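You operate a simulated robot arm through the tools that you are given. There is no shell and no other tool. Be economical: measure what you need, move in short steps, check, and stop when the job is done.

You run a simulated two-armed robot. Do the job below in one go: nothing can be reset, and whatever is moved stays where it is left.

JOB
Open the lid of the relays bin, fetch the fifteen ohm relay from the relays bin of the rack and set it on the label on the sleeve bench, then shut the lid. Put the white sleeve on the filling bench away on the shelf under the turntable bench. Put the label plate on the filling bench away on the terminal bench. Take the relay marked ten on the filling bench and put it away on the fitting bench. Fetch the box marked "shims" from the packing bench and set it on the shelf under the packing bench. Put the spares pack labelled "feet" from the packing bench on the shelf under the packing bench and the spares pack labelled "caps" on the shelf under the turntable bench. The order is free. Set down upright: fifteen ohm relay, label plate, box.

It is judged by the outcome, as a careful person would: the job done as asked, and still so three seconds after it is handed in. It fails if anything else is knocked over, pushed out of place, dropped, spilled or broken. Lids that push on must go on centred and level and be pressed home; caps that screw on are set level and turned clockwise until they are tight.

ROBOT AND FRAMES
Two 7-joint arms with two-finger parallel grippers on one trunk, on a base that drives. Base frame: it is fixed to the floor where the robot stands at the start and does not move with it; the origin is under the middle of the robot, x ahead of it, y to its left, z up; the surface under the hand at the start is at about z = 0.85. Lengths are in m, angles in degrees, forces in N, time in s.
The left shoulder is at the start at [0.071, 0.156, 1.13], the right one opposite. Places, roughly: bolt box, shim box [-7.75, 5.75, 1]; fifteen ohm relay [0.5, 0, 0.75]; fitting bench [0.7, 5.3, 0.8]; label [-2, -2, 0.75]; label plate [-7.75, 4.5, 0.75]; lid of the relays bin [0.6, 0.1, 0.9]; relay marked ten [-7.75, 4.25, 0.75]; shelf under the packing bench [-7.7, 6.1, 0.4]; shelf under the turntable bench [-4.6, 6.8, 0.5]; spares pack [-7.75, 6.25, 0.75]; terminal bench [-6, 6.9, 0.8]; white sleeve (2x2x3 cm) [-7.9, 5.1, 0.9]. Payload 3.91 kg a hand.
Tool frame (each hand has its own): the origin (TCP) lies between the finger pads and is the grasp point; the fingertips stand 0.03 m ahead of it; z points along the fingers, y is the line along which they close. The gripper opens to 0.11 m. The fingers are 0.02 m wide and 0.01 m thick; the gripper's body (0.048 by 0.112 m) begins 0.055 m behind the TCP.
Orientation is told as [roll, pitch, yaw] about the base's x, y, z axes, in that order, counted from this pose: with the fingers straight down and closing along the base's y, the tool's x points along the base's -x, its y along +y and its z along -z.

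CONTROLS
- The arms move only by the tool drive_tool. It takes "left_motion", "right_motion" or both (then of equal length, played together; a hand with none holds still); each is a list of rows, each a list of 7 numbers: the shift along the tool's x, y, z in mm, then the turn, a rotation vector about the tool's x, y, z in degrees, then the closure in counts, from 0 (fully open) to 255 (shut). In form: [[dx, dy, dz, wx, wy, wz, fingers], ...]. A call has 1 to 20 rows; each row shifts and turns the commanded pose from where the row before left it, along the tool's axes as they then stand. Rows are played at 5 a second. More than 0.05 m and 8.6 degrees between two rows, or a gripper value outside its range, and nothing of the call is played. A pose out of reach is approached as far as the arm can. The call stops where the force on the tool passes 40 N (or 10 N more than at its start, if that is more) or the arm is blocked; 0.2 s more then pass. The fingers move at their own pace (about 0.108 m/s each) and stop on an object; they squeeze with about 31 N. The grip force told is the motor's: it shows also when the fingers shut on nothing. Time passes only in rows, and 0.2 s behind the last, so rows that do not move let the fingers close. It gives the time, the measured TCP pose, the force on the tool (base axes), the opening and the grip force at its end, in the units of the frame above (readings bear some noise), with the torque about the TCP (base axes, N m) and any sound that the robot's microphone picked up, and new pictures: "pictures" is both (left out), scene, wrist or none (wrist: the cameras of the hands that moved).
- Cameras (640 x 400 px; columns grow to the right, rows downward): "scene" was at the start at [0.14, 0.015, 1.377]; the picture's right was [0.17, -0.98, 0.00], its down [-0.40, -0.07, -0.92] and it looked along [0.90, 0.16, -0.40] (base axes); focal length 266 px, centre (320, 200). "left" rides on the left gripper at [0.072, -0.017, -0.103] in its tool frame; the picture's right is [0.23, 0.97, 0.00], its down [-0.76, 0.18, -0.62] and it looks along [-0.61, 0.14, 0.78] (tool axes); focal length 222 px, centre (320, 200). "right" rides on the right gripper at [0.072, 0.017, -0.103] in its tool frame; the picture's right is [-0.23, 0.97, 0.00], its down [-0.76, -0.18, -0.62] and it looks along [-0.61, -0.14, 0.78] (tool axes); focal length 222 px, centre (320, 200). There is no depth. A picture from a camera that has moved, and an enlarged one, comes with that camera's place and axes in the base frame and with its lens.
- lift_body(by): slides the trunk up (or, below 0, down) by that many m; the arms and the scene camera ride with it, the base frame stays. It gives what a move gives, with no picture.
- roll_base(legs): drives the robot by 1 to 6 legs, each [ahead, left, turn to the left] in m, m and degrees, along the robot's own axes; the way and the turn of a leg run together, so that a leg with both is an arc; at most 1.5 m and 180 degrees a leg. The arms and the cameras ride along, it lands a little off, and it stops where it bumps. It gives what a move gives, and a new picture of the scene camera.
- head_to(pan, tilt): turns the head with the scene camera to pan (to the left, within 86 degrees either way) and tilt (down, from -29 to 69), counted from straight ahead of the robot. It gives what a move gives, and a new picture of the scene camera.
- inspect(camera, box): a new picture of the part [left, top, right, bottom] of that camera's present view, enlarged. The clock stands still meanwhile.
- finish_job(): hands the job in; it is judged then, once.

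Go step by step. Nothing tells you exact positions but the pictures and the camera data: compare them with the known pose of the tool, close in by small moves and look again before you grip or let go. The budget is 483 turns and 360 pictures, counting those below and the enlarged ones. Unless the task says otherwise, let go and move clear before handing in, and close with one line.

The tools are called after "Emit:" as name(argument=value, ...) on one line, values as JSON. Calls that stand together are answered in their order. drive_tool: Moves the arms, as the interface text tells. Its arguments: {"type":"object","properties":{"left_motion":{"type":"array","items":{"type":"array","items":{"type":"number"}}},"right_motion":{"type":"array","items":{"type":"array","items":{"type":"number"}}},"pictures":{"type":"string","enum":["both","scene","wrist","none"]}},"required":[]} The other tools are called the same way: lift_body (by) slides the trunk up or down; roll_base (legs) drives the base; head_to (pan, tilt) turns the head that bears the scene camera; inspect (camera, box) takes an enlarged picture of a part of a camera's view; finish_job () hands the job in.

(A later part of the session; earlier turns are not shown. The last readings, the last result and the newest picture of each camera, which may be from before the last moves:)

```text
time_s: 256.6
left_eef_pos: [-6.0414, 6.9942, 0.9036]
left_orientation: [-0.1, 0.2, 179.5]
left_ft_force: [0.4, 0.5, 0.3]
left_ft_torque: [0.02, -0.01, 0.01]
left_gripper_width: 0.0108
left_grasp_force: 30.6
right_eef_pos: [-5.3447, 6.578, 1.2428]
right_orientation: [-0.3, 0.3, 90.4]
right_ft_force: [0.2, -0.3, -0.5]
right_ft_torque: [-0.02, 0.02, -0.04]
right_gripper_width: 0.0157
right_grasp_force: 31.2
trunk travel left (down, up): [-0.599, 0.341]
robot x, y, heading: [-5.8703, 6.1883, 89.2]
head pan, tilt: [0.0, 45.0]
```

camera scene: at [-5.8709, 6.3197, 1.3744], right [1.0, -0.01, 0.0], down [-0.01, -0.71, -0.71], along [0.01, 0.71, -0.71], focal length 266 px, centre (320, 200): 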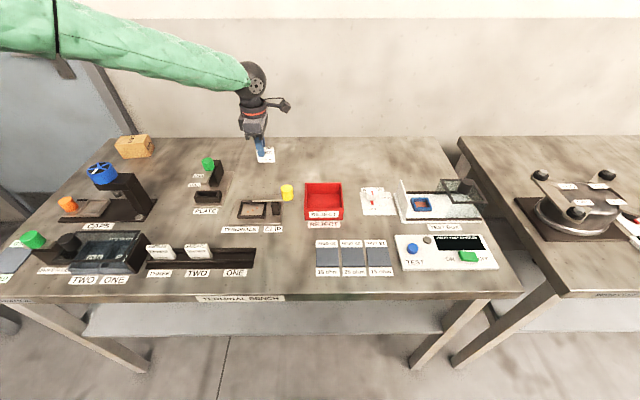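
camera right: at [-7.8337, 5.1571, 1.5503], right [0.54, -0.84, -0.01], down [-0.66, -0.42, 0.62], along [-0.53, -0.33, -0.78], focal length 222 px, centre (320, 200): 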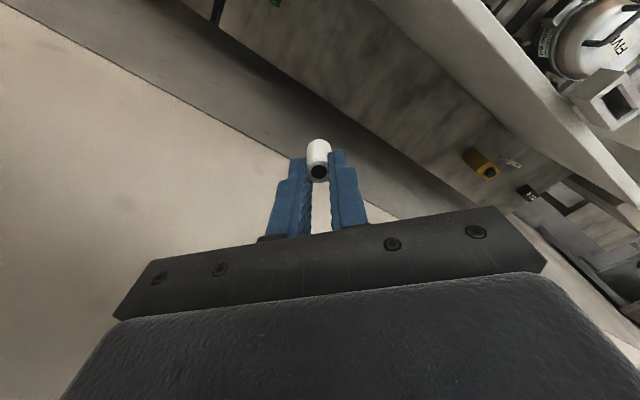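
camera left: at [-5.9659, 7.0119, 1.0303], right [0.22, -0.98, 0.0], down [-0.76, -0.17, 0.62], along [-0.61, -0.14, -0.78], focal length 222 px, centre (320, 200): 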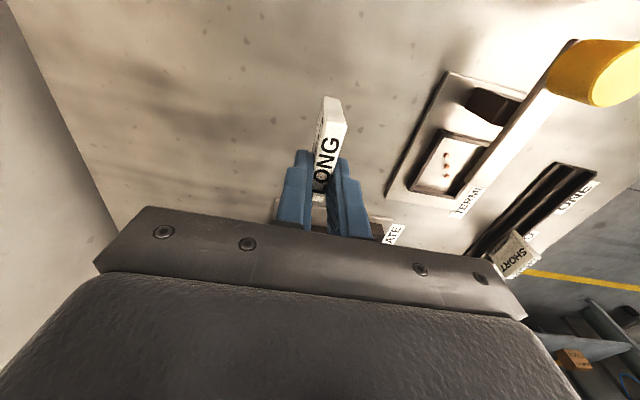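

Emit:
lift_body(by=-0.002)

Emit:
lift_body(by=-0.002)

Emit:
inspect(camera="scene", box=[240, 130, 300, 175])

```text
time_s: 257.1
left_eef_pos: [-6.0412, 6.9959, 0.9013]
left_orientation: [-0.2, 0.2, 179.4]
left_ft_force: [-0.2, -0.3, -0.4]
left_ft_torque: [-0.03, -0.03, 0.01]
left_gripper_width: 0.0111
left_grasp_force: 31.4
right_eef_pos: [-5.345, 6.5798, 1.2415]
right_orientation: [-0.3, 0.3, 90.4]
right_ft_force: [0.1, -0.2, 0.1]
right_ft_torque: [0.01, 0.0, 0.02]
right_gripper_width: 0.0159
right_grasp_force: 30.9
trunk travel left (down, up): [-0.597, 0.343]
robot x, y, heading: [-5.8689, 6.1872, 89.5]
head pan, tilt: [0.0, 45.0]
```

```text
time_s: 257.7
left_eef_pos: [-6.0424, 6.995, 0.9006]
left_orientation: [-0.1, 0.1, 179.5]
left_ft_force: [-0.2, 0.0, -0.9]
left_ft_torque: [0.02, 0.01, -0.04]
left_gripper_width: 0.0108
left_grasp_force: 31.2
right_eef_pos: [-5.3452, 6.5794, 1.2402]
right_orientation: [-0.3, 0.2, 90.4]
right_ft_force: [0.3, -1.3, 0.3]
right_ft_torque: [0.01, -0.02, 0.0]
right_gripper_width: 0.0158
right_grasp_force: 30.9
trunk travel left (down, up): [-0.595, 0.345]
robot x, y, heading: [-5.8709, 6.1887, 89.4]
head pan, tilt: [0.0, 45.0]
```

```text
8.89 times, centred on (270, 152) of scene
camera zoom: at [-5.8712, 6.3203, 1.3643], right [1.0, -0.01, 0.0], down [-0.01, -0.71, -0.71], along [0.01, 0.71, -0.71], focal length 2362 px, centre (764, 622)
```

zoom: 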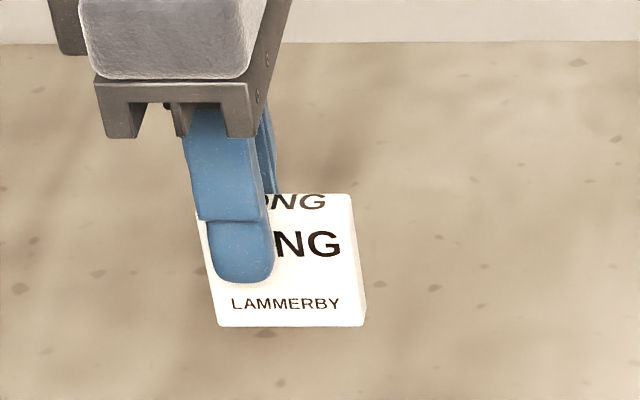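

Emit:
lift_body(by=-0.003)

Emit:
lift_body(by=-0.003)

Emit:
lift_body(by=-0.003)

```text
time_s: 258.2
left_eef_pos: [-6.0419, 6.9952, 0.8969]
left_orientation: [0.0, 0.2, 179.4]
left_ft_force: [0.0, 0.0, -0.7]
left_ft_torque: [-0.02, -0.05, 0.01]
left_gripper_width: 0.0109
left_grasp_force: 31.1
right_eef_pos: [-5.3463, 6.5791, 1.2363]
right_orientation: [-0.3, 0.2, 90.4]
right_ft_force: [0.2, -0.1, 0.5]
right_ft_torque: [0.0, 0.01, 0.0]
right_gripper_width: 0.016
right_grasp_force: 31.1
trunk travel left (down, up): [-0.592, 0.348]
robot x, y, heading: [-5.8705, 6.1915, 89.5]
head pan, tilt: [0.0, 45.0]
```

```text
time_s: 258.7
left_eef_pos: [-6.0424, 6.9948, 0.8933]
left_orientation: [-0.2, 0.2, 179.5]
left_ft_force: [0.2, -0.8, 0.2]
left_ft_torque: [0.04, -0.01, -0.02]
left_gripper_width: 0.011
left_grasp_force: 31.0
right_eef_pos: [-5.3444, 6.5794, 1.2335]
right_orientation: [-0.3, 0.2, 90.5]
right_ft_force: [-0.8, -0.1, -0.2]
right_ft_torque: [0.0, 0.01, -0.02]
right_gripper_width: 0.0158
right_grasp_force: 30.7
trunk travel left (down, up): [-0.589, 0.351]
robot x, y, heading: [-5.8699, 6.189, 89.5]
head pan, tilt: [0.0, 45.0]
```

```text
time_s: 259.2
left_eef_pos: [-6.0414, 6.9949, 0.8903]
left_orientation: [-0.2, 0.3, 179.5]
left_ft_force: [0.2, -1.2, -0.4]
left_ft_torque: [-0.01, 0.0, -0.01]
left_gripper_width: 0.011
left_grasp_force: 31.0
right_eef_pos: [-5.3456, 6.5788, 1.2304]
right_orientation: [-0.3, 0.2, 90.4]
right_ft_force: [0.1, -0.2, -0.1]
right_ft_torque: [0.02, -0.01, 0.03]
right_gripper_width: 0.016
right_grasp_force: 31.2
trunk travel left (down, up): [-0.586, 0.354]
robot x, y, heading: [-5.8741, 6.1904, 89.2]
head pan, tilt: [0.0, 45.0]
```

Emit:
lift_body(by=-0.004)

Emit:
lift_body(by=-0.004)

Emit:
inspect(camera="left", box=[220, 60, 440, 250])

```text
time_s: 259.8
left_eef_pos: [-6.0418, 6.9951, 0.8872]
left_orientation: [-0.1, 0.2, 179.5]
left_ft_force: [-0.5, -0.3, 0.1]
left_ft_torque: [0.01, -0.01, -0.03]
left_gripper_width: 0.0108
left_grasp_force: 30.8
right_eef_pos: [-5.3455, 6.5796, 1.2271]
right_orientation: [-0.3, 0.2, 90.4]
right_ft_force: [-0.8, 0.7, 0.1]
right_ft_torque: [0.0, 0.0, 0.0]
right_gripper_width: 0.0158
right_grasp_force: 30.9
trunk travel left (down, up): [-0.582, 0.358]
robot x, y, heading: [-5.8715, 6.1919, 89.5]
head pan, tilt: [0.0, 45.0]
```

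```text
time_s: 260.3
left_eef_pos: [-6.0418, 6.9949, 0.8838]
left_orientation: [-0.1, 0.2, 179.5]
left_ft_force: [0.0, 1.0, -0.6]
left_ft_torque: [0.04, 0.01, 0.0]
left_gripper_width: 0.0107
left_grasp_force: 30.8
right_eef_pos: [-5.3458, 6.5784, 1.2232]
right_orientation: [-0.4, 0.2, 90.4]
right_ft_force: [0.4, 0.0, -0.4]
right_ft_torque: [0.01, 0.01, -0.02]
right_gripper_width: 0.0156
right_grasp_force: 30.9
trunk travel left (down, up): [-0.578, 0.362]
robot x, y, heading: [-5.8714, 6.1891, 89.3]
head pan, tilt: [0.0, 45.0]
```

```text
2.11 times, centred on (330, 155) of left
camera zoom: at [-5.9685, 7.011, 0.9869], right [0.22, -0.98, 0.0], down [-0.77, -0.17, 0.62], along [-0.61, -0.14, -0.78], focal length 468 px, centre (299, 295)
```

zoom: 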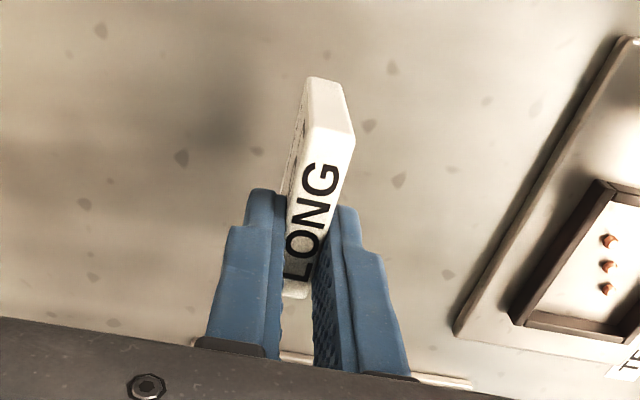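

Emit:
lift_body(by=-0.006)

Emit:
lift_body(by=-0.006)

Emit:
inspect(camera="scene", box=[240, 130, 300, 175])

```text
time_s: 260.8
left_eef_pos: [-6.0413, 6.9946, 0.8772]
left_orientation: [-0.1, 0.2, 179.5]
left_ft_force: [0.0, -0.2, -0.4]
left_ft_torque: [0.01, 0.0, 0.0]
left_gripper_width: 0.0109
left_grasp_force: 31.0
right_eef_pos: [-5.3446, 6.5789, 1.2161]
right_orientation: [-0.3, 0.2, 90.4]
right_ft_force: [0.7, -0.8, -0.2]
right_ft_torque: [-0.01, -0.01, -0.01]
right_gripper_width: 0.0158
right_grasp_force: 30.8
trunk travel left (down, up): [-0.572, 0.368]
robot x, y, heading: [-5.8709, 6.1905, 89.2]
head pan, tilt: [0.0, 45.0]
```

```text
time_s: 261.4
left_eef_pos: [-6.0418, 6.9953, 0.8713]
left_orientation: [-0.1, 0.2, 179.5]
left_ft_force: [0.5, 0.2, -0.5]
left_ft_torque: [0.0, 0.01, -0.01]
left_gripper_width: 0.011
left_grasp_force: 30.8
right_eef_pos: [-5.3447, 6.5785, 1.2111]
right_orientation: [-0.3, 0.2, 90.5]
right_ft_force: [-0.7, -1.2, 0.6]
right_ft_torque: [-0.01, 0.03, 0.0]
right_gripper_width: 0.016
right_grasp_force: 30.9
trunk travel left (down, up): [-0.566, 0.374]
robot x, y, heading: [-5.8696, 6.1906, 89.4]
head pan, tilt: [0.0, 45.0]
```

```text
8.89 times, centred on (270, 152) of scene
camera zoom: at [-5.8713, 6.3201, 1.3354], right [1.0, -0.01, 0.0], down [-0.01, -0.71, -0.71], along [0.01, 0.71, -0.71], focal length 2362 px, centre (764, 622)
```

zoom: 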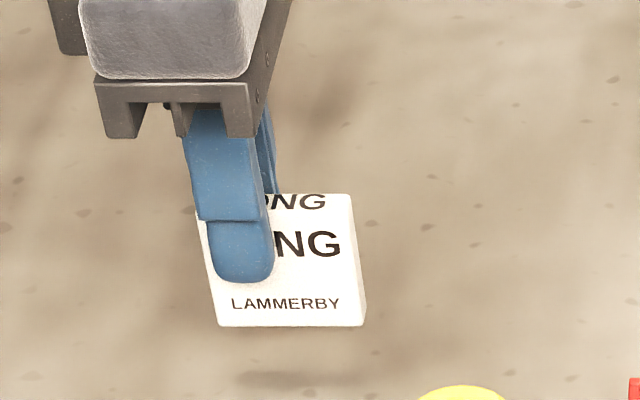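

The shadow shows the bench surface is lower here (z≈0.79), so about 25 mm remain. I continue.

Emit:
lift_body(by=-0.014)

Emit:
lift_body(by=-0.004)

Emit:
lift_body(by=-0.003)

Emit:
inspect(camera="scene", box=[240, 130, 300, 175])

```text
time_s: 262.0
left_eef_pos: [-6.042, 6.9951, 0.858]
left_orientation: [-0.1, 0.2, 179.5]
left_ft_force: [0.2, -0.1, 0.7]
left_ft_torque: [0.0, 0.02, 0.01]
left_gripper_width: 0.0108
left_grasp_force: 30.8
right_eef_pos: [-5.3446, 6.5784, 1.1962]
right_orientation: [-0.3, 0.2, 90.3]
right_ft_force: [-0.4, 0.3, -0.7]
right_ft_torque: [-0.03, 0.02, 0.0]
right_gripper_width: 0.0158
right_grasp_force: 31.3
trunk travel left (down, up): [-0.552, 0.388]
robot x, y, heading: [-5.8682, 6.1909, 89.4]
head pan, tilt: [0.0, 45.0]
```

```text
time_s: 262.5
left_eef_pos: [-6.0429, 6.9946, 0.8568]
left_orientation: [-0.3, 0.2, 179.3]
left_ft_force: [-3.5, 1.7, 24.2]
left_ft_torque: [0.12, -0.03, -0.01]
left_gripper_width: 0.0107
left_grasp_force: 31.2
right_eef_pos: [-5.3443, 6.5771, 1.1928]
right_orientation: [-0.3, 0.2, 90.4]
right_ft_force: [0.5, 0.1, -0.6]
right_ft_torque: [-0.02, 0.0, -0.01]
right_gripper_width: 0.0156
right_grasp_force: 30.8
trunk travel left (down, up): [-0.548, 0.392]
robot x, y, heading: [-5.8682, 6.188, 89.4]
head pan, tilt: [0.0, 45.0]
```

```text
time_s: 263.0
left_eef_pos: [-6.0413, 6.996, 0.8549]
left_orientation: [-0.3, 0.2, 179.5]
left_ft_force: [1.2, -3.7, 15.1]
left_ft_torque: [-0.24, 0.05, 0.02]
left_gripper_width: 0.0111
left_grasp_force: 31.4
right_eef_pos: [-5.3449, 6.5786, 1.1895]
right_orientation: [-0.2, 0.2, 90.4]
right_ft_force: [0.8, 0.9, -0.7]
right_ft_torque: [-0.01, -0.02, 0.0]
right_gripper_width: 0.0159
right_grasp_force: 30.8
trunk travel left (down, up): [-0.545, 0.395]
robot x, y, heading: [-5.8705, 6.1888, 89.4]
head pan, tilt: [0.0, 45.0]
stopped: the force on the tool passed its limit at 40 N (the readings are from after the stop); the commanded pose is now the measured one
```

```text
8.89 times, centred on (270, 152) of scene
camera zoom: at [-5.8711, 6.3196, 1.3144], right [1.0, -0.01, 0.0], down [-0.01, -0.71, -0.71], along [0.01, 0.71, -0.71], focal length 2362 px, centre (764, 622)
```

zoom: 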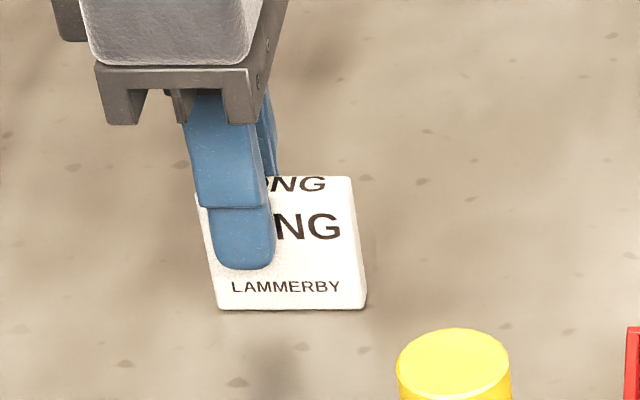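

Firm contact. I open the fingers gently and rise.

Emit:
drive_tool(left_motion=[[0, 0, -1, 0, 0, 0, 255], [0, 0, 0, 0, 0, 0, 200], [0, 0, 0, 0, 0, 0, 170], [0, 0, 0, 0, 0, 0, 150], [0, 0, -20, 0, 0, 0, 150], [0, 0, -40, 0, 0, 0, 150], [0, 0, -40, 0, 0, 0, 150], [0, 0, -40, 0, 0, 0, 150], [0, 0, -40, 0, 0, 0, 150]], pictures="scene")

Emit:
inspect(camera="scene", box=[230, 120, 310, 180])

```text
time_s: 265.0
left_eef_pos: [-6.0419, 6.9949, 1.0321]
left_orientation: [-0.3, 0.2, 179.5]
left_ft_force: [-0.7, -0.8, -0.1]
left_ft_torque: [0.03, -0.04, 0.01]
left_gripper_width: 0.0453
left_grasp_force: 0.1
right_eef_pos: [-5.3438, 6.578, 1.1896]
right_orientation: [-0.4, 0.2, 90.4]
right_ft_force: [-0.1, 0.1, 0.5]
right_ft_torque: [-0.02, -0.01, 0.0]
right_gripper_width: 0.0158
right_grasp_force: 30.5
trunk travel left (down, up): [-0.545, 0.395]
robot x, y, heading: [-5.8667, 6.1891, 89.4]
head pan, tilt: [0.0, 45.0]
camera scene: at [-5.8709, 6.3193, 1.3147], right [1.0, -0.01, 0.0], down [-0.01, -0.71, -0.71], along [0.01, 0.71, -0.71], focal length 266 px, centre (320, 200)
```

scene: 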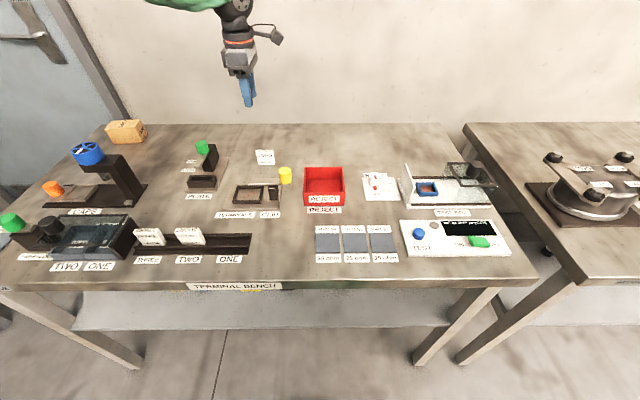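

```text
6.67 times, centred on (270, 150) of scene
camera zoom: at [-5.8709, 6.3193, 1.3147], right [1.0, -0.01, 0.0], down [-0.01, -0.71, -0.71], along [0.01, 0.71, -0.71], focal length 1771 px, centre (653, 533)
```

zoom: 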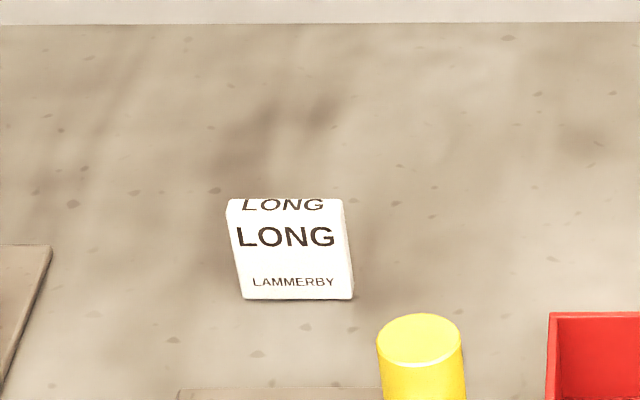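

The label plate stands upright. I retract the left hand, back away and go to the turntable bench to look at its shelf.

Emit:
drive_tool(left_motion=[[0, 40, -20, 0, 0, 0, 255], [0, 45, -10, 0, 0, 0, 255], [0, 45, 0, 0, 0, 0, 255], [0, 45, 0, 0, 0, 0, 255], [0, 45, 0, 0, 0, 0, 255], [0, 45, 0, 0, 0, 0, 255]], pictures="none")

Emit:
roll_base(legs=[[-0.5, 0, 0], [0, -1.2, 0]])

Emit:
head_to(pan=0, tilt=40)

```text
time_s: 266.4
left_eef_pos: [-6.0449, 6.7278, 1.0624]
left_orientation: [-0.3, 0.1, 179.5]
left_ft_force: [1.4, -0.8, 0.1]
left_ft_torque: [0.01, -0.03, 0.02]
left_gripper_width: 0.0003
left_grasp_force: 30.8
right_eef_pos: [-5.3448, 6.5774, 1.1904]
right_orientation: [-0.3, 0.2, 90.3]
right_ft_force: [0.9, -0.2, 0.6]
right_ft_torque: [-0.01, -0.03, 0.02]
right_gripper_width: 0.0159
right_grasp_force: 30.6
trunk travel left (down, up): [-0.545, 0.395]
robot x, y, heading: [-5.869, 6.1931, 89.5]
head pan, tilt: [0.0, 45.0]
```

```text
time_s: 275.0
left_eef_pos: [-4.8493, 6.2238, 1.061]
left_orientation: [-0.4, 0.2, 179.1]
left_ft_force: [-0.6, -0.9, 0.8]
left_ft_torque: [0.03, 0.0, 0.03]
left_gripper_width: 0.0
left_grasp_force: 31.6
right_eef_pos: [-4.1489, 6.0699, 1.1886]
right_orientation: [-0.3, 0.2, 90.1]
right_ft_force: [0.1, -0.5, -0.5]
right_ft_torque: [-0.02, 0.01, -0.01]
right_gripper_width: 0.0159
right_grasp_force: 30.8
trunk travel left (down, up): [-0.545, 0.395]
robot x, y, heading: [-4.6771, 5.6805, 89.1]
head pan, tilt: [0.0, 45.0]
camera scene: at [-4.6771, 5.8131, 1.3147], right [1.0, -0.02, 0.0], down [-0.01, -0.71, -0.71], along [0.01, 0.71, -0.71], focal length 266 px, centre (320, 200)
```

scene: 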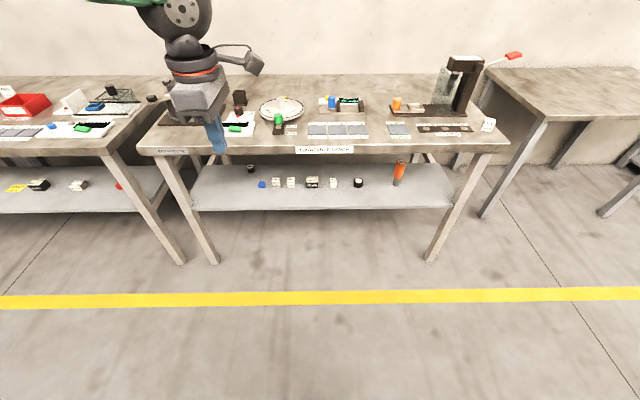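

```text
time_s: 275.6
left_eef_pos: [-4.85, 6.2245, 1.062]
left_orientation: [-0.3, 0.4, 179.2]
left_ft_force: [-0.2, 0.4, -0.6]
left_ft_torque: [0.04, -0.04, 0.04]
left_gripper_width: 0.0002
left_grasp_force: 30.9
right_eef_pos: [-4.1497, 6.0693, 1.1905]
right_orientation: [-0.3, 0.2, 90.1]
right_ft_force: [-0.2, -0.3, -0.1]
right_ft_torque: [0.0, -0.01, -0.01]
right_gripper_width: 0.0159
right_grasp_force: 30.7
trunk travel left (down, up): [-0.545, 0.395]
robot x, y, heading: [-4.676, 5.6801, 89.0]
head pan, tilt: [0.0, 40.0]
camera scene: at [-4.6774, 5.8168, 1.3219], right [1.0, -0.02, 0.0], down [-0.01, -0.64, -0.77], along [0.01, 0.77, -0.64], focal length 266 px, centre (320, 200)
```

scene: 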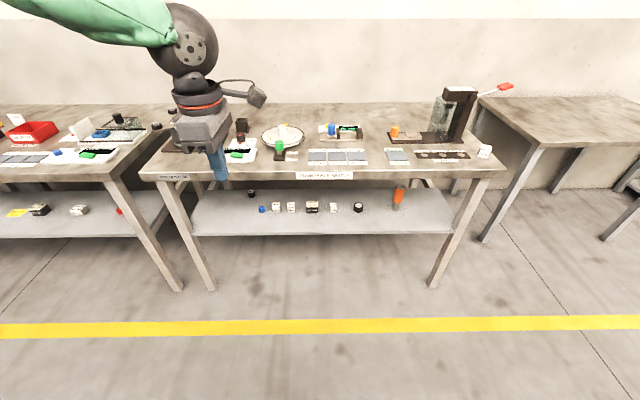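

The turntable shelf is at z≈0.47, y≈6.60–6.92, under the bench, so I need a tilted grip. The next bench on the right is empty; I'll use it to regrasp the sleeve with a tilted hand. I move over there.

Emit:
roll_base(legs=[[0, -0.95, 0.5], [0.35, 0, 0]])

```text
time_s: 280.3
left_eef_pos: [-3.9503, 6.2158, 1.0614]
left_orientation: [-0.3, 0.2, 179.5]
left_ft_force: [-0.6, 0.4, -0.2]
left_ft_torque: [0.02, 0.01, 0.01]
left_gripper_width: 0.0001
left_grasp_force: 30.5
right_eef_pos: [-3.2508, 6.0631, 1.1898]
right_orientation: [-0.3, 0.3, 90.4]
right_ft_force: [0.6, -1.0, 0.1]
right_ft_torque: [0.01, 0.0, 0.01]
right_gripper_width: 0.0156
right_grasp_force: 31.0
trunk travel left (down, up): [-0.545, 0.395]
robot x, y, heading: [-3.7746, 5.6715, 89.3]
head pan, tilt: [0.0, 40.0]
stopped in leg 1: the robot was blocked; the commanded pose is now the measured one
camera scene: at [-3.7769, 5.8086, 1.3218], right [1.0, -0.01, 0.0], down [-0.01, -0.64, -0.77], along [0.01, 0.77, -0.64], focal length 266 px, centre (320, 200)
```

scene: 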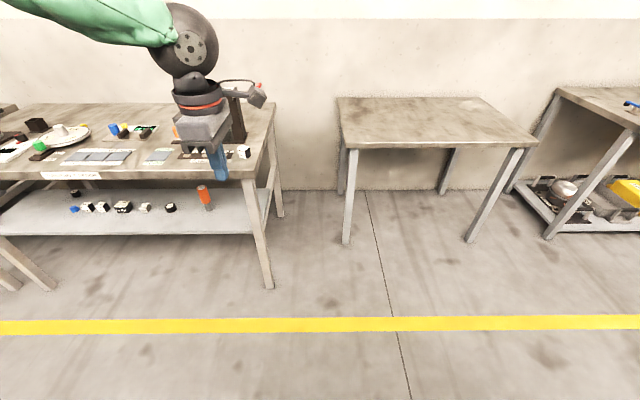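

Something on the right blocked me. I look there.

Emit:
head_to(pan=-75, tilt=25)

```text
time_s: 281.7
left_eef_pos: [-3.9517, 6.2142, 1.062]
left_orientation: [-0.4, 0.2, 179.6]
left_ft_force: [0.0, 0.0, 0.1]
left_ft_torque: [-0.01, 0.03, -0.01]
left_gripper_width: 0.0001
left_grasp_force: 30.9
right_eef_pos: [-3.2507, 6.0632, 1.1895]
right_orientation: [-0.3, 0.2, 90.4]
right_ft_force: [-1.0, 0.7, 0.1]
right_ft_torque: [0.0, -0.01, 0.01]
right_gripper_width: 0.0158
right_grasp_force: 30.9
trunk travel left (down, up): [-0.545, 0.395]
robot x, y, heading: [-3.7776, 5.6762, 89.5]
head pan, tilt: [-75.0, 25.0]
camera scene: at [-3.6887, 5.7461, 1.3453], right [0.25, -0.97, 0.0], down [-0.41, -0.11, -0.91], along [0.88, 0.23, -0.42], focal length 266 px, centre (320, 200)
```

scene: 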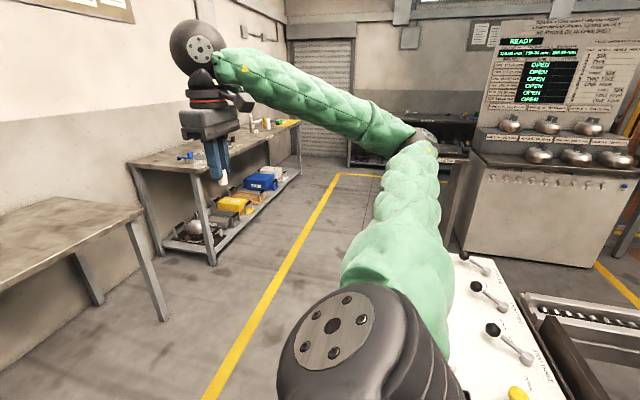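

A white console stands on my right-rear. I raise the left hand for safety, then move forward toward the empty bench.

Emit:
drive_tool(left_motion=[[0, 0, -42, 0, 0, 0, 255], [0, 0, -42, 0, 0, 0, 255], [0, 0, -42, 0, 0, 0, 255], [0, 0, -42, 0, 0, 0, 255], [0, 0, -42, 0, 0, 0, 255], [0, 0, -42, 0, 0, 0, 255]], pictures="none")

Emit:
roll_base(legs=[[0.45, 0, 0], [0.15, -0.2, 0]])

Emit:
head_to(pan=-20, tilt=45)

```text
time_s: 283.1
left_eef_pos: [-3.9501, 6.2127, 1.3151]
left_orientation: [-0.4, 0.1, 179.4]
left_ft_force: [0.9, -0.5, -1.0]
left_ft_torque: [0.02, 0.01, 0.01]
left_gripper_width: 0.0
left_grasp_force: 30.7
right_eef_pos: [-3.2503, 6.064, 1.1905]
right_orientation: [-0.2, 0.2, 90.4]
right_ft_force: [0.4, -0.7, -0.4]
right_ft_torque: [0.0, 0.04, 0.0]
right_gripper_width: 0.0161
right_grasp_force: 31.1
trunk travel left (down, up): [-0.545, 0.395]
robot x, y, heading: [-3.7729, 5.6757, 89.5]
head pan, tilt: [-75.0, 25.0]
```

```text
time_s: 287.2
left_eef_pos: [-3.7538, 6.8081, 1.314]
left_orientation: [-0.2, 0.2, 179.9]
left_ft_force: [-0.5, 0.4, 0.7]
left_ft_torque: [-0.04, 0.0, 0.02]
left_gripper_width: 0.0
left_grasp_force: 31.1
right_eef_pos: [-3.0536, 6.6638, 1.1887]
right_orientation: [-0.1, 0.3, 90.8]
right_ft_force: [-0.5, 1.0, -1.3]
right_ft_torque: [0.0, 0.02, 0.04]
right_gripper_width: 0.0158
right_grasp_force: 31.2
trunk travel left (down, up): [-0.545, 0.395]
robot x, y, heading: [-3.5784, 6.2705, 89.5]
head pan, tilt: [-75.0, 25.0]
camera scene: at [-3.49, 6.3424, 1.3452], right [0.26, -0.97, 0.0], down [-0.41, -0.11, -0.91], along [0.88, 0.23, -0.42], focal length 266 px, centre (320, 200)
```

scene: 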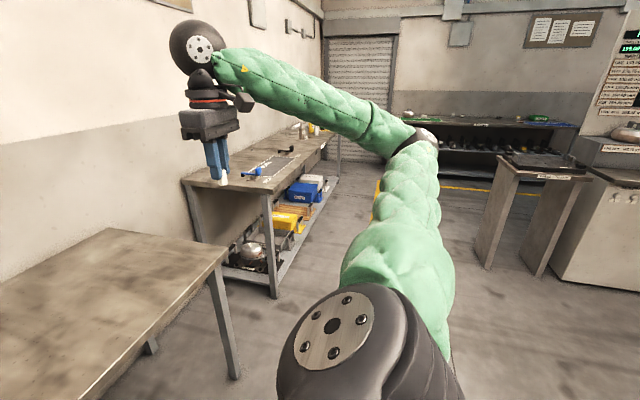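

```text
time_s: 288.5
left_eef_pos: [-3.7553, 6.8068, 1.3154]
left_orientation: [-0.3, 0.2, 180.0]
left_ft_force: [0.2, 0.6, -0.1]
left_ft_torque: [0.0, 0.01, -0.01]
left_gripper_width: 0.0
left_grasp_force: 31.5
right_eef_pos: [-3.0549, 6.6623, 1.1898]
right_orientation: [-0.3, 0.2, 90.8]
right_ft_force: [-0.5, -0.2, -0.4]
right_ft_torque: [0.01, -0.03, -0.02]
right_gripper_width: 0.0159
right_grasp_force: 31.0
trunk travel left (down, up): [-0.545, 0.395]
robot x, y, heading: [-3.5825, 6.2699, 89.6]
head pan, tilt: [-20.0, 45.0]
camera scene: at [-3.5518, 6.3943, 1.3147], right [0.94, -0.35, 0.0], down [-0.24, -0.66, -0.71], along [0.24, 0.66, -0.71], focal length 266 px, centre (320, 200)
```

scene: 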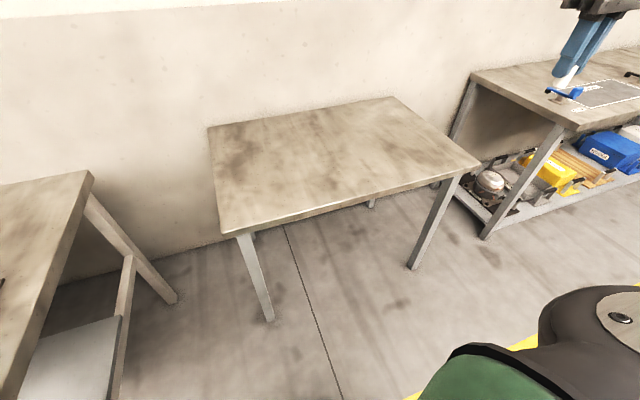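

The bench is empty (front edge y≈6.84). I bring the right hand over (−3.2, 6.93) and lower it toward the surface.

Emit:
drive_tool(right_motion=[[-38.5, 20.7, 0, 0, 0, 0, 255], [-38.5, 20.7, 0, 0, 0, 0, 255], [-38.5, 20.7, 0, 0, 0, 0, 255], [-38.5, 20.7, 0, 0, 0, 0, 255], [-38.5, 20.7, 0, 0, 0, 0, 255], [-38.5, 20.7, 0, 0, 0, 0, 255], [-38.5, 20.7, 0, 0, 0, 0, 255], [0, 0, 40, 0, 0, 0, 255], [0, 0, 40, 0, 0, 0, 255], [0, 0, 40, 0, 0, 0, 255], [0, 0, 40, 0, 0, 0, 255], [0, 0, 40, 0, 0, 0, 255], [0, 0, 40, 0, 0, 0, 255], [0, 0, 40, 0, 0, 0, 255], [0, 0, 35, 0, 0, 0, 255], [0, 0, 0, 0, 0, 0, 255]])

Emit:
inspect(camera="scene", box=[300, 60, 460, 200])

```text
time_s: 291.9
left_eef_pos: [-3.7554, 6.8061, 1.3154]
left_orientation: [-0.4, 0.2, 179.9]
left_ft_force: [-0.3, 0.6, -0.3]
left_ft_torque: [0.02, 0.03, 0.01]
left_gripper_width: 0.0
left_grasp_force: 31.0
right_eef_pos: [-3.2019, 6.9277, 0.8715]
right_orientation: [-0.4, 0.2, 90.8]
right_ft_force: [0.0, -0.1, -0.2]
right_ft_torque: [-0.01, 0.02, 0.01]
right_gripper_width: 0.0158
right_grasp_force: 31.1
trunk travel left (down, up): [-0.545, 0.395]
robot x, y, heading: [-3.5798, 6.2698, 90.2]
head pan, tilt: [-20.0, 45.0]
camera scene: at [-3.552, 6.3939, 1.3148], right [0.94, -0.34, 0.0], down [-0.24, -0.66, -0.71], along [0.24, 0.66, -0.71], focal length 266 px, centre (320, 200)
camera right: at [-3.2179, 6.854, 0.9768], right [-0.98, 0.21, -0.01], down [0.16, 0.77, 0.62], along [0.14, 0.61, -0.78], focal length 222 px, centre (320, 200)
```

scene: 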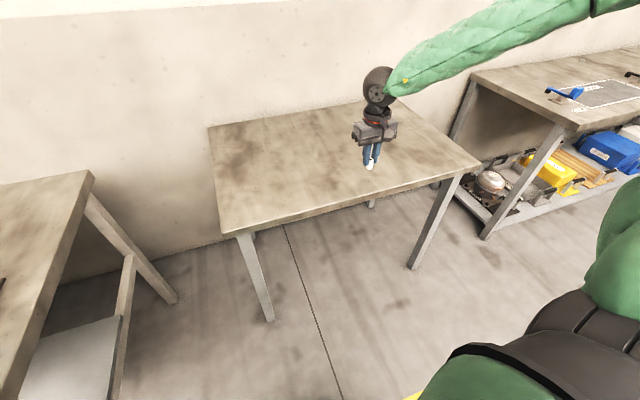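
right: 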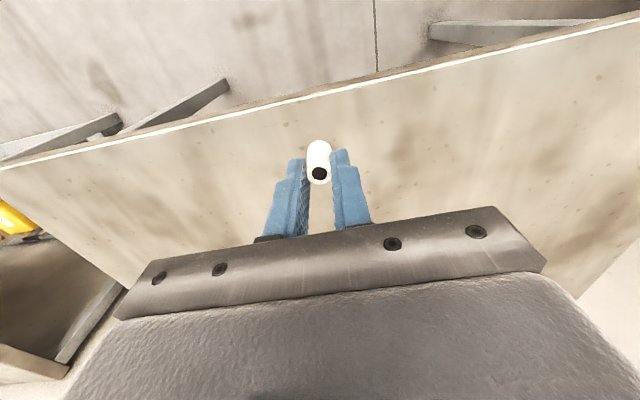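

```text
2.86 times, centred on (380, 130) of scene
camera zoom: at [-3.552, 6.3939, 1.3148], right [0.94, -0.34, 0.0], down [-0.24, -0.66, -0.71], along [0.24, 0.66, -0.71], focal length 759 px, centre (149, 400)
```

zoom: 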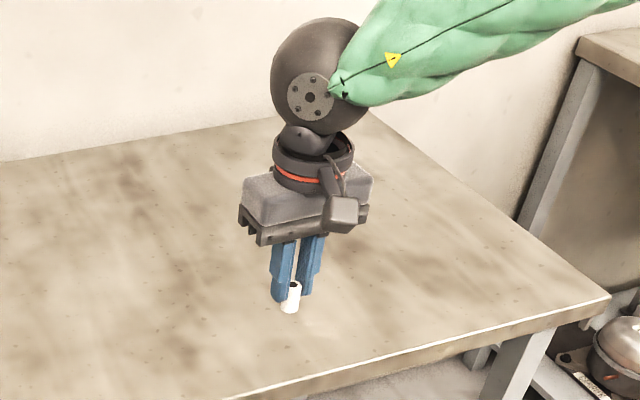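

Near the surface; I lower in small steps until contact.

Emit:
drive_tool(right_motion=[[0, 0, 8, 0, 0, 0, 255], [0, 0, 4, 0, 0, 0, 255], [0, 0, 0, 0, 0, 0, 255]], pictures="none")

Emit:
drive_tool(right_motion=[[0, 0, 4, 0, 0, 0, 255], [0, 0, 0, 0, 0, 0, 255]], pictures="none")

Emit:
drive_tool(right_motion=[[0, 0, 3, 0, 0, 0, 255], [0, 0, 0, 0, 0, 0, 255]], pictures="none")

Emit:
drive_tool(right_motion=[[0, 0, 3, 0, 0, 0, 255], [0, 0, 0, 0, 0, 0, 255]], pictures="none")

```text
time_s: 292.7
left_eef_pos: [-3.7557, 6.8083, 1.3141]
left_orientation: [-0.4, 0.2, 179.9]
left_ft_force: [0.3, 0.1, 0.2]
left_ft_torque: [-0.03, -0.02, 0.04]
left_gripper_width: 0.0003
left_grasp_force: 30.8
right_eef_pos: [-3.201, 6.9268, 0.8606]
right_orientation: [-0.3, 0.2, 90.8]
right_ft_force: [0.8, 0.7, 0.1]
right_ft_torque: [-0.01, 0.01, 0.02]
right_gripper_width: 0.0158
right_grasp_force: 30.8
trunk travel left (down, up): [-0.545, 0.395]
robot x, y, heading: [-3.5811, 6.272, 89.8]
head pan, tilt: [-20.0, 45.0]
```

```text
time_s: 293.3
left_eef_pos: [-3.7552, 6.8069, 1.3145]
left_orientation: [-0.4, 0.2, 179.8]
left_ft_force: [-0.6, 1.3, 0.5]
left_ft_torque: [-0.03, 0.0, 0.01]
left_gripper_width: 0.0001
left_grasp_force: 31.6
right_eef_pos: [-3.2004, 6.9269, 0.857]
right_orientation: [-0.3, 0.2, 90.8]
right_ft_force: [-0.2, -0.6, -0.4]
right_ft_torque: [-0.01, -0.01, 0.02]
right_gripper_width: 0.0159
right_grasp_force: 31.5
trunk travel left (down, up): [-0.545, 0.395]
robot x, y, heading: [-3.5792, 6.2708, 90.0]
head pan, tilt: [-20.0, 45.0]
```

```text
time_s: 293.9
left_eef_pos: [-3.7551, 6.8084, 1.3147]
left_orientation: [-0.4, 0.2, 180.0]
left_ft_force: [-0.5, -0.1, -0.2]
left_ft_torque: [-0.02, -0.02, 0.0]
left_gripper_width: 0.0002
left_grasp_force: 30.9
right_eef_pos: [-3.2021, 6.9273, 0.854]
right_orientation: [-0.3, 0.3, 90.8]
right_ft_force: [-0.2, 0.0, -0.7]
right_ft_torque: [0.02, -0.01, -0.01]
right_gripper_width: 0.0161
right_grasp_force: 31.1
trunk travel left (down, up): [-0.545, 0.395]
robot x, y, heading: [-3.5821, 6.2721, 89.9]
head pan, tilt: [-20.0, 45.0]
```

```text
time_s: 294.5
left_eef_pos: [-3.7546, 6.8079, 1.3154]
left_orientation: [-0.3, 0.2, 180.0]
left_ft_force: [0.2, -0.4, -0.3]
left_ft_torque: [0.01, 0.03, -0.02]
left_gripper_width: 0.0001
left_grasp_force: 31.1
right_eef_pos: [-3.2012, 6.9277, 0.8512]
right_orientation: [-0.2, 0.3, 90.9]
right_ft_force: [0.3, -0.1, -0.1]
right_ft_torque: [0.02, 0.01, -0.01]
right_gripper_width: 0.0156
right_grasp_force: 31.4
trunk travel left (down, up): [-0.545, 0.395]
robot x, y, heading: [-3.5776, 6.2701, 90.2]
head pan, tilt: [-20.0, 45.0]
```

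Emit:
drive_tool(right_motion=[[0, 0, 3, 0, 0, 0, 255], [0, 0, 0, 0, 0, 0, 255]], pictures="none")

Emit:
drive_tool(right_motion=[[0, 0, 3, 0, 0, 0, 255], [0, 0, 0, 0, 0, 0, 255]], pictures="none")

Emit:
drive_tool(right_motion=[[0, 0, 3, 0, 0, 0, 255], [0, 0, 0, 0, 0, 0, 255]], pictures="none")

Emit:
inspect(camera="scene", box=[340, 130, 400, 190])

```text
time_s: 295.1
left_eef_pos: [-3.7553, 6.8078, 1.3152]
left_orientation: [-0.3, 0.1, 179.8]
left_ft_force: [0.2, 0.2, 1.1]
left_ft_torque: [-0.03, -0.01, 0.02]
left_gripper_width: 0.0
left_grasp_force: 31.2
right_eef_pos: [-3.2025, 6.9271, 0.848]
right_orientation: [-0.2, 0.3, 90.8]
right_ft_force: [0.2, -0.9, -0.6]
right_ft_torque: [0.0, -0.02, 0.0]
right_gripper_width: 0.0157
right_grasp_force: 30.6
trunk travel left (down, up): [-0.545, 0.395]
robot x, y, heading: [-3.5768, 6.2667, 90.0]
head pan, tilt: [-20.0, 45.0]
```

```text
time_s: 295.7
left_eef_pos: [-3.7543, 6.8073, 1.3145]
left_orientation: [-0.3, 0.2, 179.9]
left_ft_force: [0.2, -0.7, 0.7]
left_ft_torque: [-0.01, -0.03, 0.03]
left_gripper_width: 0.0
left_grasp_force: 31.4
right_eef_pos: [-3.2017, 6.9281, 0.8439]
right_orientation: [-0.2, 0.2, 90.9]
right_ft_force: [0.0, 0.2, -0.1]
right_ft_torque: [0.01, 0.02, 0.0]
right_gripper_width: 0.0155
right_grasp_force: 30.9
trunk travel left (down, up): [-0.545, 0.395]
robot x, y, heading: [-3.5808, 6.2694, 89.9]
head pan, tilt: [-20.0, 45.0]
```

```text
time_s: 296.3
left_eef_pos: [-3.7556, 6.8062, 1.3142]
left_orientation: [-0.2, 0.2, 179.9]
left_ft_force: [0.5, 0.0, 0.4]
left_ft_torque: [0.0, 0.0, -0.02]
left_gripper_width: 0.0
left_grasp_force: 30.6
right_eef_pos: [-3.2012, 6.9277, 0.8407]
right_orientation: [-0.3, 0.2, 90.9]
right_ft_force: [0.9, 0.5, -0.6]
right_ft_torque: [-0.02, 0.0, 0.0]
right_gripper_width: 0.0157
right_grasp_force: 30.6
trunk travel left (down, up): [-0.545, 0.395]
robot x, y, heading: [-3.5756, 6.2683, 89.8]
head pan, tilt: [-20.0, 45.0]
```

```text
6.67 times, centred on (370, 160) of scene
camera zoom: at [-3.5519, 6.3946, 1.3147], right [0.94, -0.34, 0.0], down [-0.24, -0.66, -0.71], along [0.24, 0.66, -0.71], focal length 1771 px, centre (-13, 467)
```

zoom: 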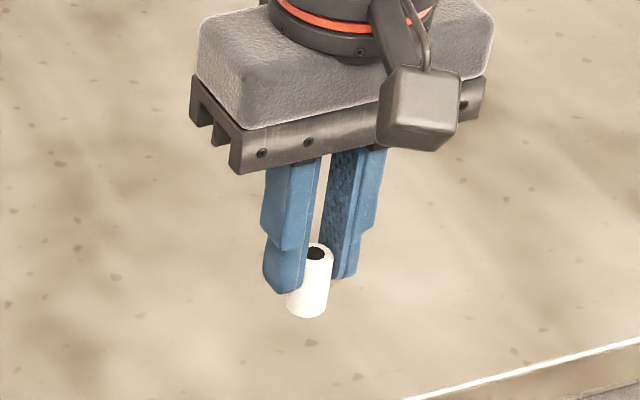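

Emit:
drive_tool(right_motion=[[0, 0, 5, 0, 0, 0, 255], [0, 0, 0, 0, 0, 0, 255]], pictures="none")

Emit:
drive_tool(right_motion=[[0, 0, 5, 0, 0, 0, 255], [0, 0, 0, 0, 0, 0, 255]], pictures="none")

Emit:
drive_tool(right_motion=[[0, 0, 4, 0, 0, 0, 255], [0, 0, 0, 0, 0, 0, 255]], pictures="none")

Emit:
drive_tool(right_motion=[[0, 0, 4, 0, 0, 0, 255], [0, 0, 0, 0, 0, 0, 255]], pictures="wrist")

```text
time_s: 296.9
left_eef_pos: [-3.7548, 6.8065, 1.3141]
left_orientation: [-0.4, 0.2, 179.9]
left_ft_force: [-0.4, 0.9, 0.3]
left_ft_torque: [-0.01, -0.01, -0.02]
left_gripper_width: 0.0003
left_grasp_force: 31.2
right_eef_pos: [-3.2017, 6.929, 0.837]
right_orientation: [-0.3, 0.1, 90.7]
right_ft_force: [0.0, -0.1, -0.1]
right_ft_torque: [-0.01, 0.0, -0.03]
right_gripper_width: 0.0159
right_grasp_force: 31.3
trunk travel left (down, up): [-0.545, 0.395]
robot x, y, heading: [-3.5835, 6.2695, 89.4]
head pan, tilt: [-20.0, 45.0]
```

```text
time_s: 297.5
left_eef_pos: [-3.7552, 6.8077, 1.3135]
left_orientation: [-0.4, 0.2, 179.9]
left_ft_force: [-0.6, -0.7, 0.3]
left_ft_torque: [0.03, 0.02, 0.0]
left_gripper_width: 0.0
left_grasp_force: 30.9
right_eef_pos: [-3.2022, 6.9283, 0.8322]
right_orientation: [-0.4, 0.4, 90.8]
right_ft_force: [0.1, -0.7, -0.1]
right_ft_torque: [0.02, 0.03, -0.03]
right_gripper_width: 0.0158
right_grasp_force: 30.9
trunk travel left (down, up): [-0.545, 0.395]
robot x, y, heading: [-3.5779, 6.2686, 89.6]
head pan, tilt: [-20.0, 45.0]
```

```text
time_s: 298.1
left_eef_pos: [-3.7544, 6.8081, 1.314]
left_orientation: [-0.2, 0.3, 179.9]
left_ft_force: [0.1, -0.6, 0.2]
left_ft_torque: [0.0, 0.01, 0.0]
left_gripper_width: 0.0
left_grasp_force: 31.1
right_eef_pos: [-3.2023, 6.9269, 0.8285]
right_orientation: [-0.4, 0.3, 90.8]
right_ft_force: [-0.4, 0.7, -0.4]
right_ft_torque: [0.0, 0.02, 0.0]
right_gripper_width: 0.0158
right_grasp_force: 30.7
trunk travel left (down, up): [-0.545, 0.395]
robot x, y, heading: [-3.5777, 6.2665, 89.9]
head pan, tilt: [-20.0, 45.0]
```

```text
time_s: 298.7
left_eef_pos: [-3.7555, 6.8065, 1.3148]
left_orientation: [-0.4, 0.2, 179.9]
left_ft_force: [0.7, 0.1, -0.4]
left_ft_torque: [0.01, -0.01, -0.02]
left_gripper_width: 0.0
left_grasp_force: 30.9
right_eef_pos: [-3.2023, 6.9282, 0.8233]
right_orientation: [-0.3, 0.3, 90.8]
right_ft_force: [0.3, -0.1, -0.2]
right_ft_torque: [0.0, 0.0, 0.03]
right_gripper_width: 0.016
right_grasp_force: 30.5
trunk travel left (down, up): [-0.545, 0.395]
robot x, y, heading: [-3.5751, 6.2708, 89.8]
head pan, tilt: [-20.0, 45.0]
camera right: at [-3.2179, 6.8558, 0.9282], right [-0.98, 0.21, -0.01], down [0.16, 0.77, 0.62], along [0.14, 0.61, -0.78], focal length 222 px, centre (320, 200)
```

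right: 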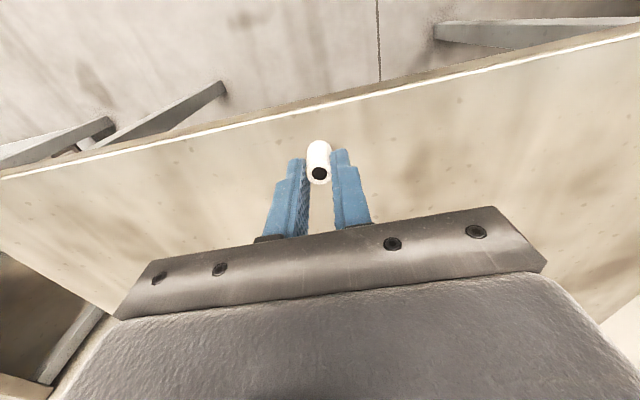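

The bench is a bit lower than thought (z≈0.76). I continue gently.

Emit:
drive_tool(right_motion=[[0, 0, 4, 0, 0, 0, 255], [0, 0, 0, 0, 0, 0, 255]], pictures="none")

Emit:
drive_tool(right_motion=[[0, 0, 4, 0, 0, 0, 255], [0, 0, 0, 0, 0, 0, 255]], pictures="none")

Emit:
drive_tool(right_motion=[[0, 0, 4, 0, 0, 0, 255], [0, 0, 0, 0, 0, 0, 255]], pictures="none")

Emit:
drive_tool(right_motion=[[0, 0, 4, 0, 0, 0, 255], [0, 0, 0, 0, 0, 0, 255]], pictures="none")

```text
time_s: 299.3
left_eef_pos: [-3.7549, 6.8078, 1.3138]
left_orientation: [-0.3, 0.2, 179.9]
left_ft_force: [0.6, 0.0, 0.0]
left_ft_torque: [0.0, -0.03, -0.01]
left_gripper_width: 0.0
left_grasp_force: 30.7
right_eef_pos: [-3.2026, 6.9284, 0.8197]
right_orientation: [-0.3, 0.3, 90.8]
right_ft_force: [0.0, -0.4, 0.0]
right_ft_torque: [-0.01, 0.0, -0.03]
right_gripper_width: 0.0163
right_grasp_force: 30.6
trunk travel left (down, up): [-0.545, 0.395]
robot x, y, heading: [-3.5757, 6.2699, 89.9]
head pan, tilt: [-20.0, 45.0]
```

```text
time_s: 299.9
left_eef_pos: [-3.7543, 6.8078, 1.3155]
left_orientation: [-0.4, 0.2, 179.9]
left_ft_force: [0.9, 1.0, -0.7]
left_ft_torque: [-0.03, 0.02, 0.02]
left_gripper_width: 0.0
left_grasp_force: 30.9
right_eef_pos: [-3.2016, 6.9278, 0.8162]
right_orientation: [-0.3, 0.3, 90.8]
right_ft_force: [0.5, 0.2, 0.5]
right_ft_torque: [0.01, -0.02, 0.0]
right_gripper_width: 0.0159
right_grasp_force: 31.0
trunk travel left (down, up): [-0.545, 0.395]
robot x, y, heading: [-3.5787, 6.2696, 90.0]
head pan, tilt: [-20.0, 45.0]
```

```text
time_s: 300.5
left_eef_pos: [-3.7553, 6.8065, 1.3153]
left_orientation: [-0.4, 0.2, 179.9]
left_ft_force: [-0.1, 0.2, -0.7]
left_ft_torque: [0.03, -0.01, 0.03]
left_gripper_width: 0.0001
left_grasp_force: 30.8
right_eef_pos: [-3.2017, 6.9275, 0.8118]
right_orientation: [-0.3, 0.4, 90.8]
right_ft_force: [-0.2, 0.7, 0.0]
right_ft_torque: [-0.04, 0.04, 0.0]
right_gripper_width: 0.0156
right_grasp_force: 31.2
trunk travel left (down, up): [-0.545, 0.395]
robot x, y, heading: [-3.5798, 6.2702, 89.8]
head pan, tilt: [-20.0, 45.0]
```

```text
time_s: 301.1
left_eef_pos: [-3.7543, 6.8073, 1.3151]
left_orientation: [-0.2, 0.1, 180.0]
left_ft_force: [-0.3, -0.1, 0.0]
left_ft_torque: [-0.01, -0.01, 0.0]
left_gripper_width: 0.0001
left_grasp_force: 31.2
right_eef_pos: [-3.2021, 6.9273, 0.8067]
right_orientation: [-0.3, 0.4, 90.7]
right_ft_force: [0.1, 0.1, 0.2]
right_ft_torque: [0.01, 0.0, 0.0]
right_gripper_width: 0.016
right_grasp_force: 30.8
trunk travel left (down, up): [-0.545, 0.395]
robot x, y, heading: [-3.5808, 6.2675, 89.8]
head pan, tilt: [-20.0, 45.0]
```

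Emit:
drive_tool(right_motion=[[0, 0, 3, 0, 0, 0, 255], [0, 0, 3, 0, 0, 0, 255]], pictures="none")

Emit:
inspect(camera="scene", box=[340, 130, 400, 190])

```text
time_s: 301.7
left_eef_pos: [-3.7559, 6.8073, 1.3156]
left_orientation: [-0.3, 0.2, 179.9]
left_ft_force: [0.9, -0.9, -0.1]
left_ft_torque: [0.0, 0.01, -0.01]
left_gripper_width: 0.0001
left_grasp_force: 30.7
right_eef_pos: [-3.2021, 6.9284, 0.8018]
right_orientation: [-0.4, 0.1, 90.8]
right_ft_force: [-0.7, 0.0, 0.5]
right_ft_torque: [-0.05, -0.01, 0.0]
right_gripper_width: 0.0158
right_grasp_force: 31.4
trunk travel left (down, up): [-0.545, 0.395]
robot x, y, heading: [-3.5785, 6.2703, 89.9]
head pan, tilt: [-20.0, 45.0]
```

```text
6.67 times, centred on (370, 160) of scene
camera zoom: at [-3.5518, 6.3947, 1.3146], right [0.94, -0.34, 0.0], down [-0.24, -0.66, -0.71], along [0.24, 0.66, -0.71], focal length 1771 px, centre (-13, 467)
```

zoom: 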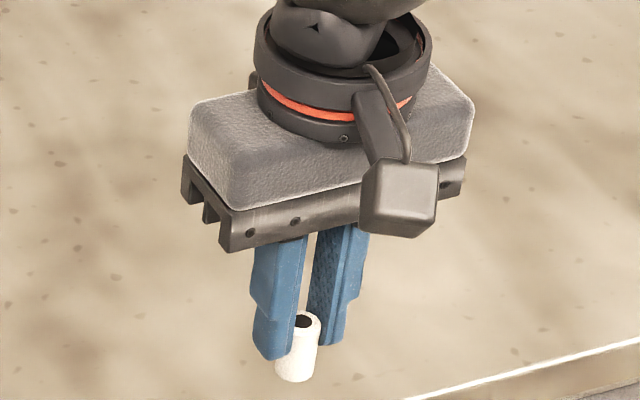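

Triangulating two views: this bench top is at z≈0.71 with its front edge at y≈6.92, so I must move 10 cm further in before setting down.

Emit:
drive_tool(right_motion=[[-45, 0, 0, 0, 0, 0, 255], [-45, 0, 0, 0, 0, 0, 255], [0, 0, 12, 0, 0, 0, 255], [0, 0, 8, 0, 0, 0, 255], [0, 0, 0, 0, 0, 0, 255]], pictures="none")

Emit:
drive_tool(right_motion=[[0, 0, 3, 0, 0, 0, 255], [0, 0, 3, 0, 0, 0, 255]], pictures="none")

Emit:
drive_tool(right_motion=[[0, 0, 3, 0, 0, 0, 255], [0, 0, 0, 0, 0, 0, 255]], pictures="none")

Emit:
drive_tool(right_motion=[[0, 0, 3, 0, 0, 0, 255], [0, 0, 0, 0, 0, 0, 255]], pictures="scene")

```text
time_s: 302.9
left_eef_pos: [-3.7563, 6.807, 1.3158]
left_orientation: [-0.3, 0.2, 179.8]
left_ft_force: [0.5, 0.1, 1.5]
left_ft_torque: [-0.01, -0.01, -0.01]
left_gripper_width: 0.0
left_grasp_force: 31.1
right_eef_pos: [-3.2025, 7.0183, 0.7846]
right_orientation: [-0.3, -0.1, 90.8]
right_ft_force: [3.9, 2.0, 18.9]
right_ft_torque: [-0.02, -0.13, 0.01]
right_gripper_width: 0.0158
right_grasp_force: 31.0
trunk travel left (down, up): [-0.545, 0.395]
robot x, y, heading: [-3.5786, 6.2697, 90.0]
head pan, tilt: [-20.0, 45.0]
```

```text
time_s: 303.5
left_eef_pos: [-3.7559, 6.8059, 1.3157]
left_orientation: [-0.4, 0.2, 180.0]
left_ft_force: [0.1, 0.1, -0.1]
left_ft_torque: [-0.02, -0.03, -0.04]
left_gripper_width: 0.0
left_grasp_force: 30.9
right_eef_pos: [-3.2037, 7.0198, 0.7787]
right_orientation: [-0.3, 0.2, 90.8]
right_ft_force: [4.9, 4.6, 26.3]
right_ft_torque: [0.13, -0.18, 0.01]
right_gripper_width: 0.016
right_grasp_force: 31.0
trunk travel left (down, up): [-0.545, 0.395]
robot x, y, heading: [-3.5791, 6.2717, 89.6]
head pan, tilt: [-20.0, 45.0]
```

```text
time_s: 304.1
left_eef_pos: [-3.7563, 6.8055, 1.3157]
left_orientation: [-0.5, 0.2, 180.0]
left_ft_force: [0.1, 0.2, -0.1]
left_ft_torque: [0.01, 0.02, -0.01]
left_gripper_width: 0.0001
left_grasp_force: 31.0
right_eef_pos: [-3.2044, 7.018, 0.7746]
right_orientation: [-0.2, 0.1, 90.8]
right_ft_force: [2.7, 3.8, 30.3]
right_ft_torque: [0.03, -0.09, 0.03]
right_gripper_width: 0.016
right_grasp_force: 30.7
trunk travel left (down, up): [-0.545, 0.395]
robot x, y, heading: [-3.5788, 6.2709, 89.9]
head pan, tilt: [-20.0, 45.0]
```

```text
time_s: 304.5
left_eef_pos: [-3.756, 6.8058, 1.3139]
left_orientation: [-0.4, 0.2, 179.9]
left_ft_force: [-0.2, 0.9, 0.8]
left_ft_torque: [0.0, 0.01, 0.01]
left_gripper_width: 0.0
left_grasp_force: 30.5
right_eef_pos: [-3.2048, 7.0176, 0.7733]
right_orientation: [-0.2, -0.1, 90.9]
right_ft_force: [-1.3, -9.4, 24.0]
right_ft_torque: [-0.36, 0.09, 0.02]
right_gripper_width: 0.0159
right_grasp_force: 31.2
trunk travel left (down, up): [-0.545, 0.395]
robot x, y, heading: [-3.5815, 6.267, 89.7]
head pan, tilt: [-20.0, 45.0]
stopped in row 1 (right hand): the force on the tool passed its limit at 42 N (the readings are from after the stop); the commanded pose is now the measured one
camera scene: at [-3.5524, 6.3927, 1.3147], right [0.94, -0.35, 0.0], down [-0.24, -0.66, -0.71], along [0.24, 0.66, -0.71], focal length 266 px, centre (320, 200)
```

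scene: 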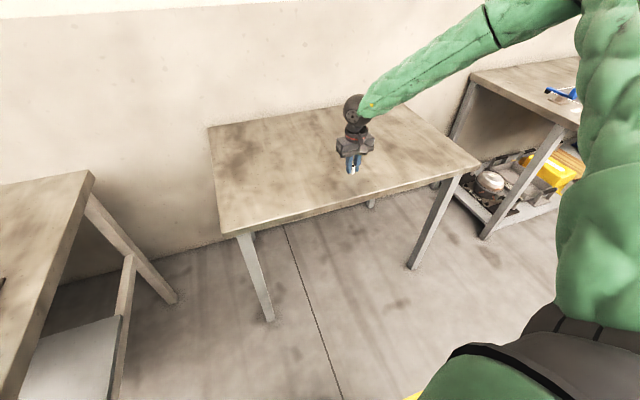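

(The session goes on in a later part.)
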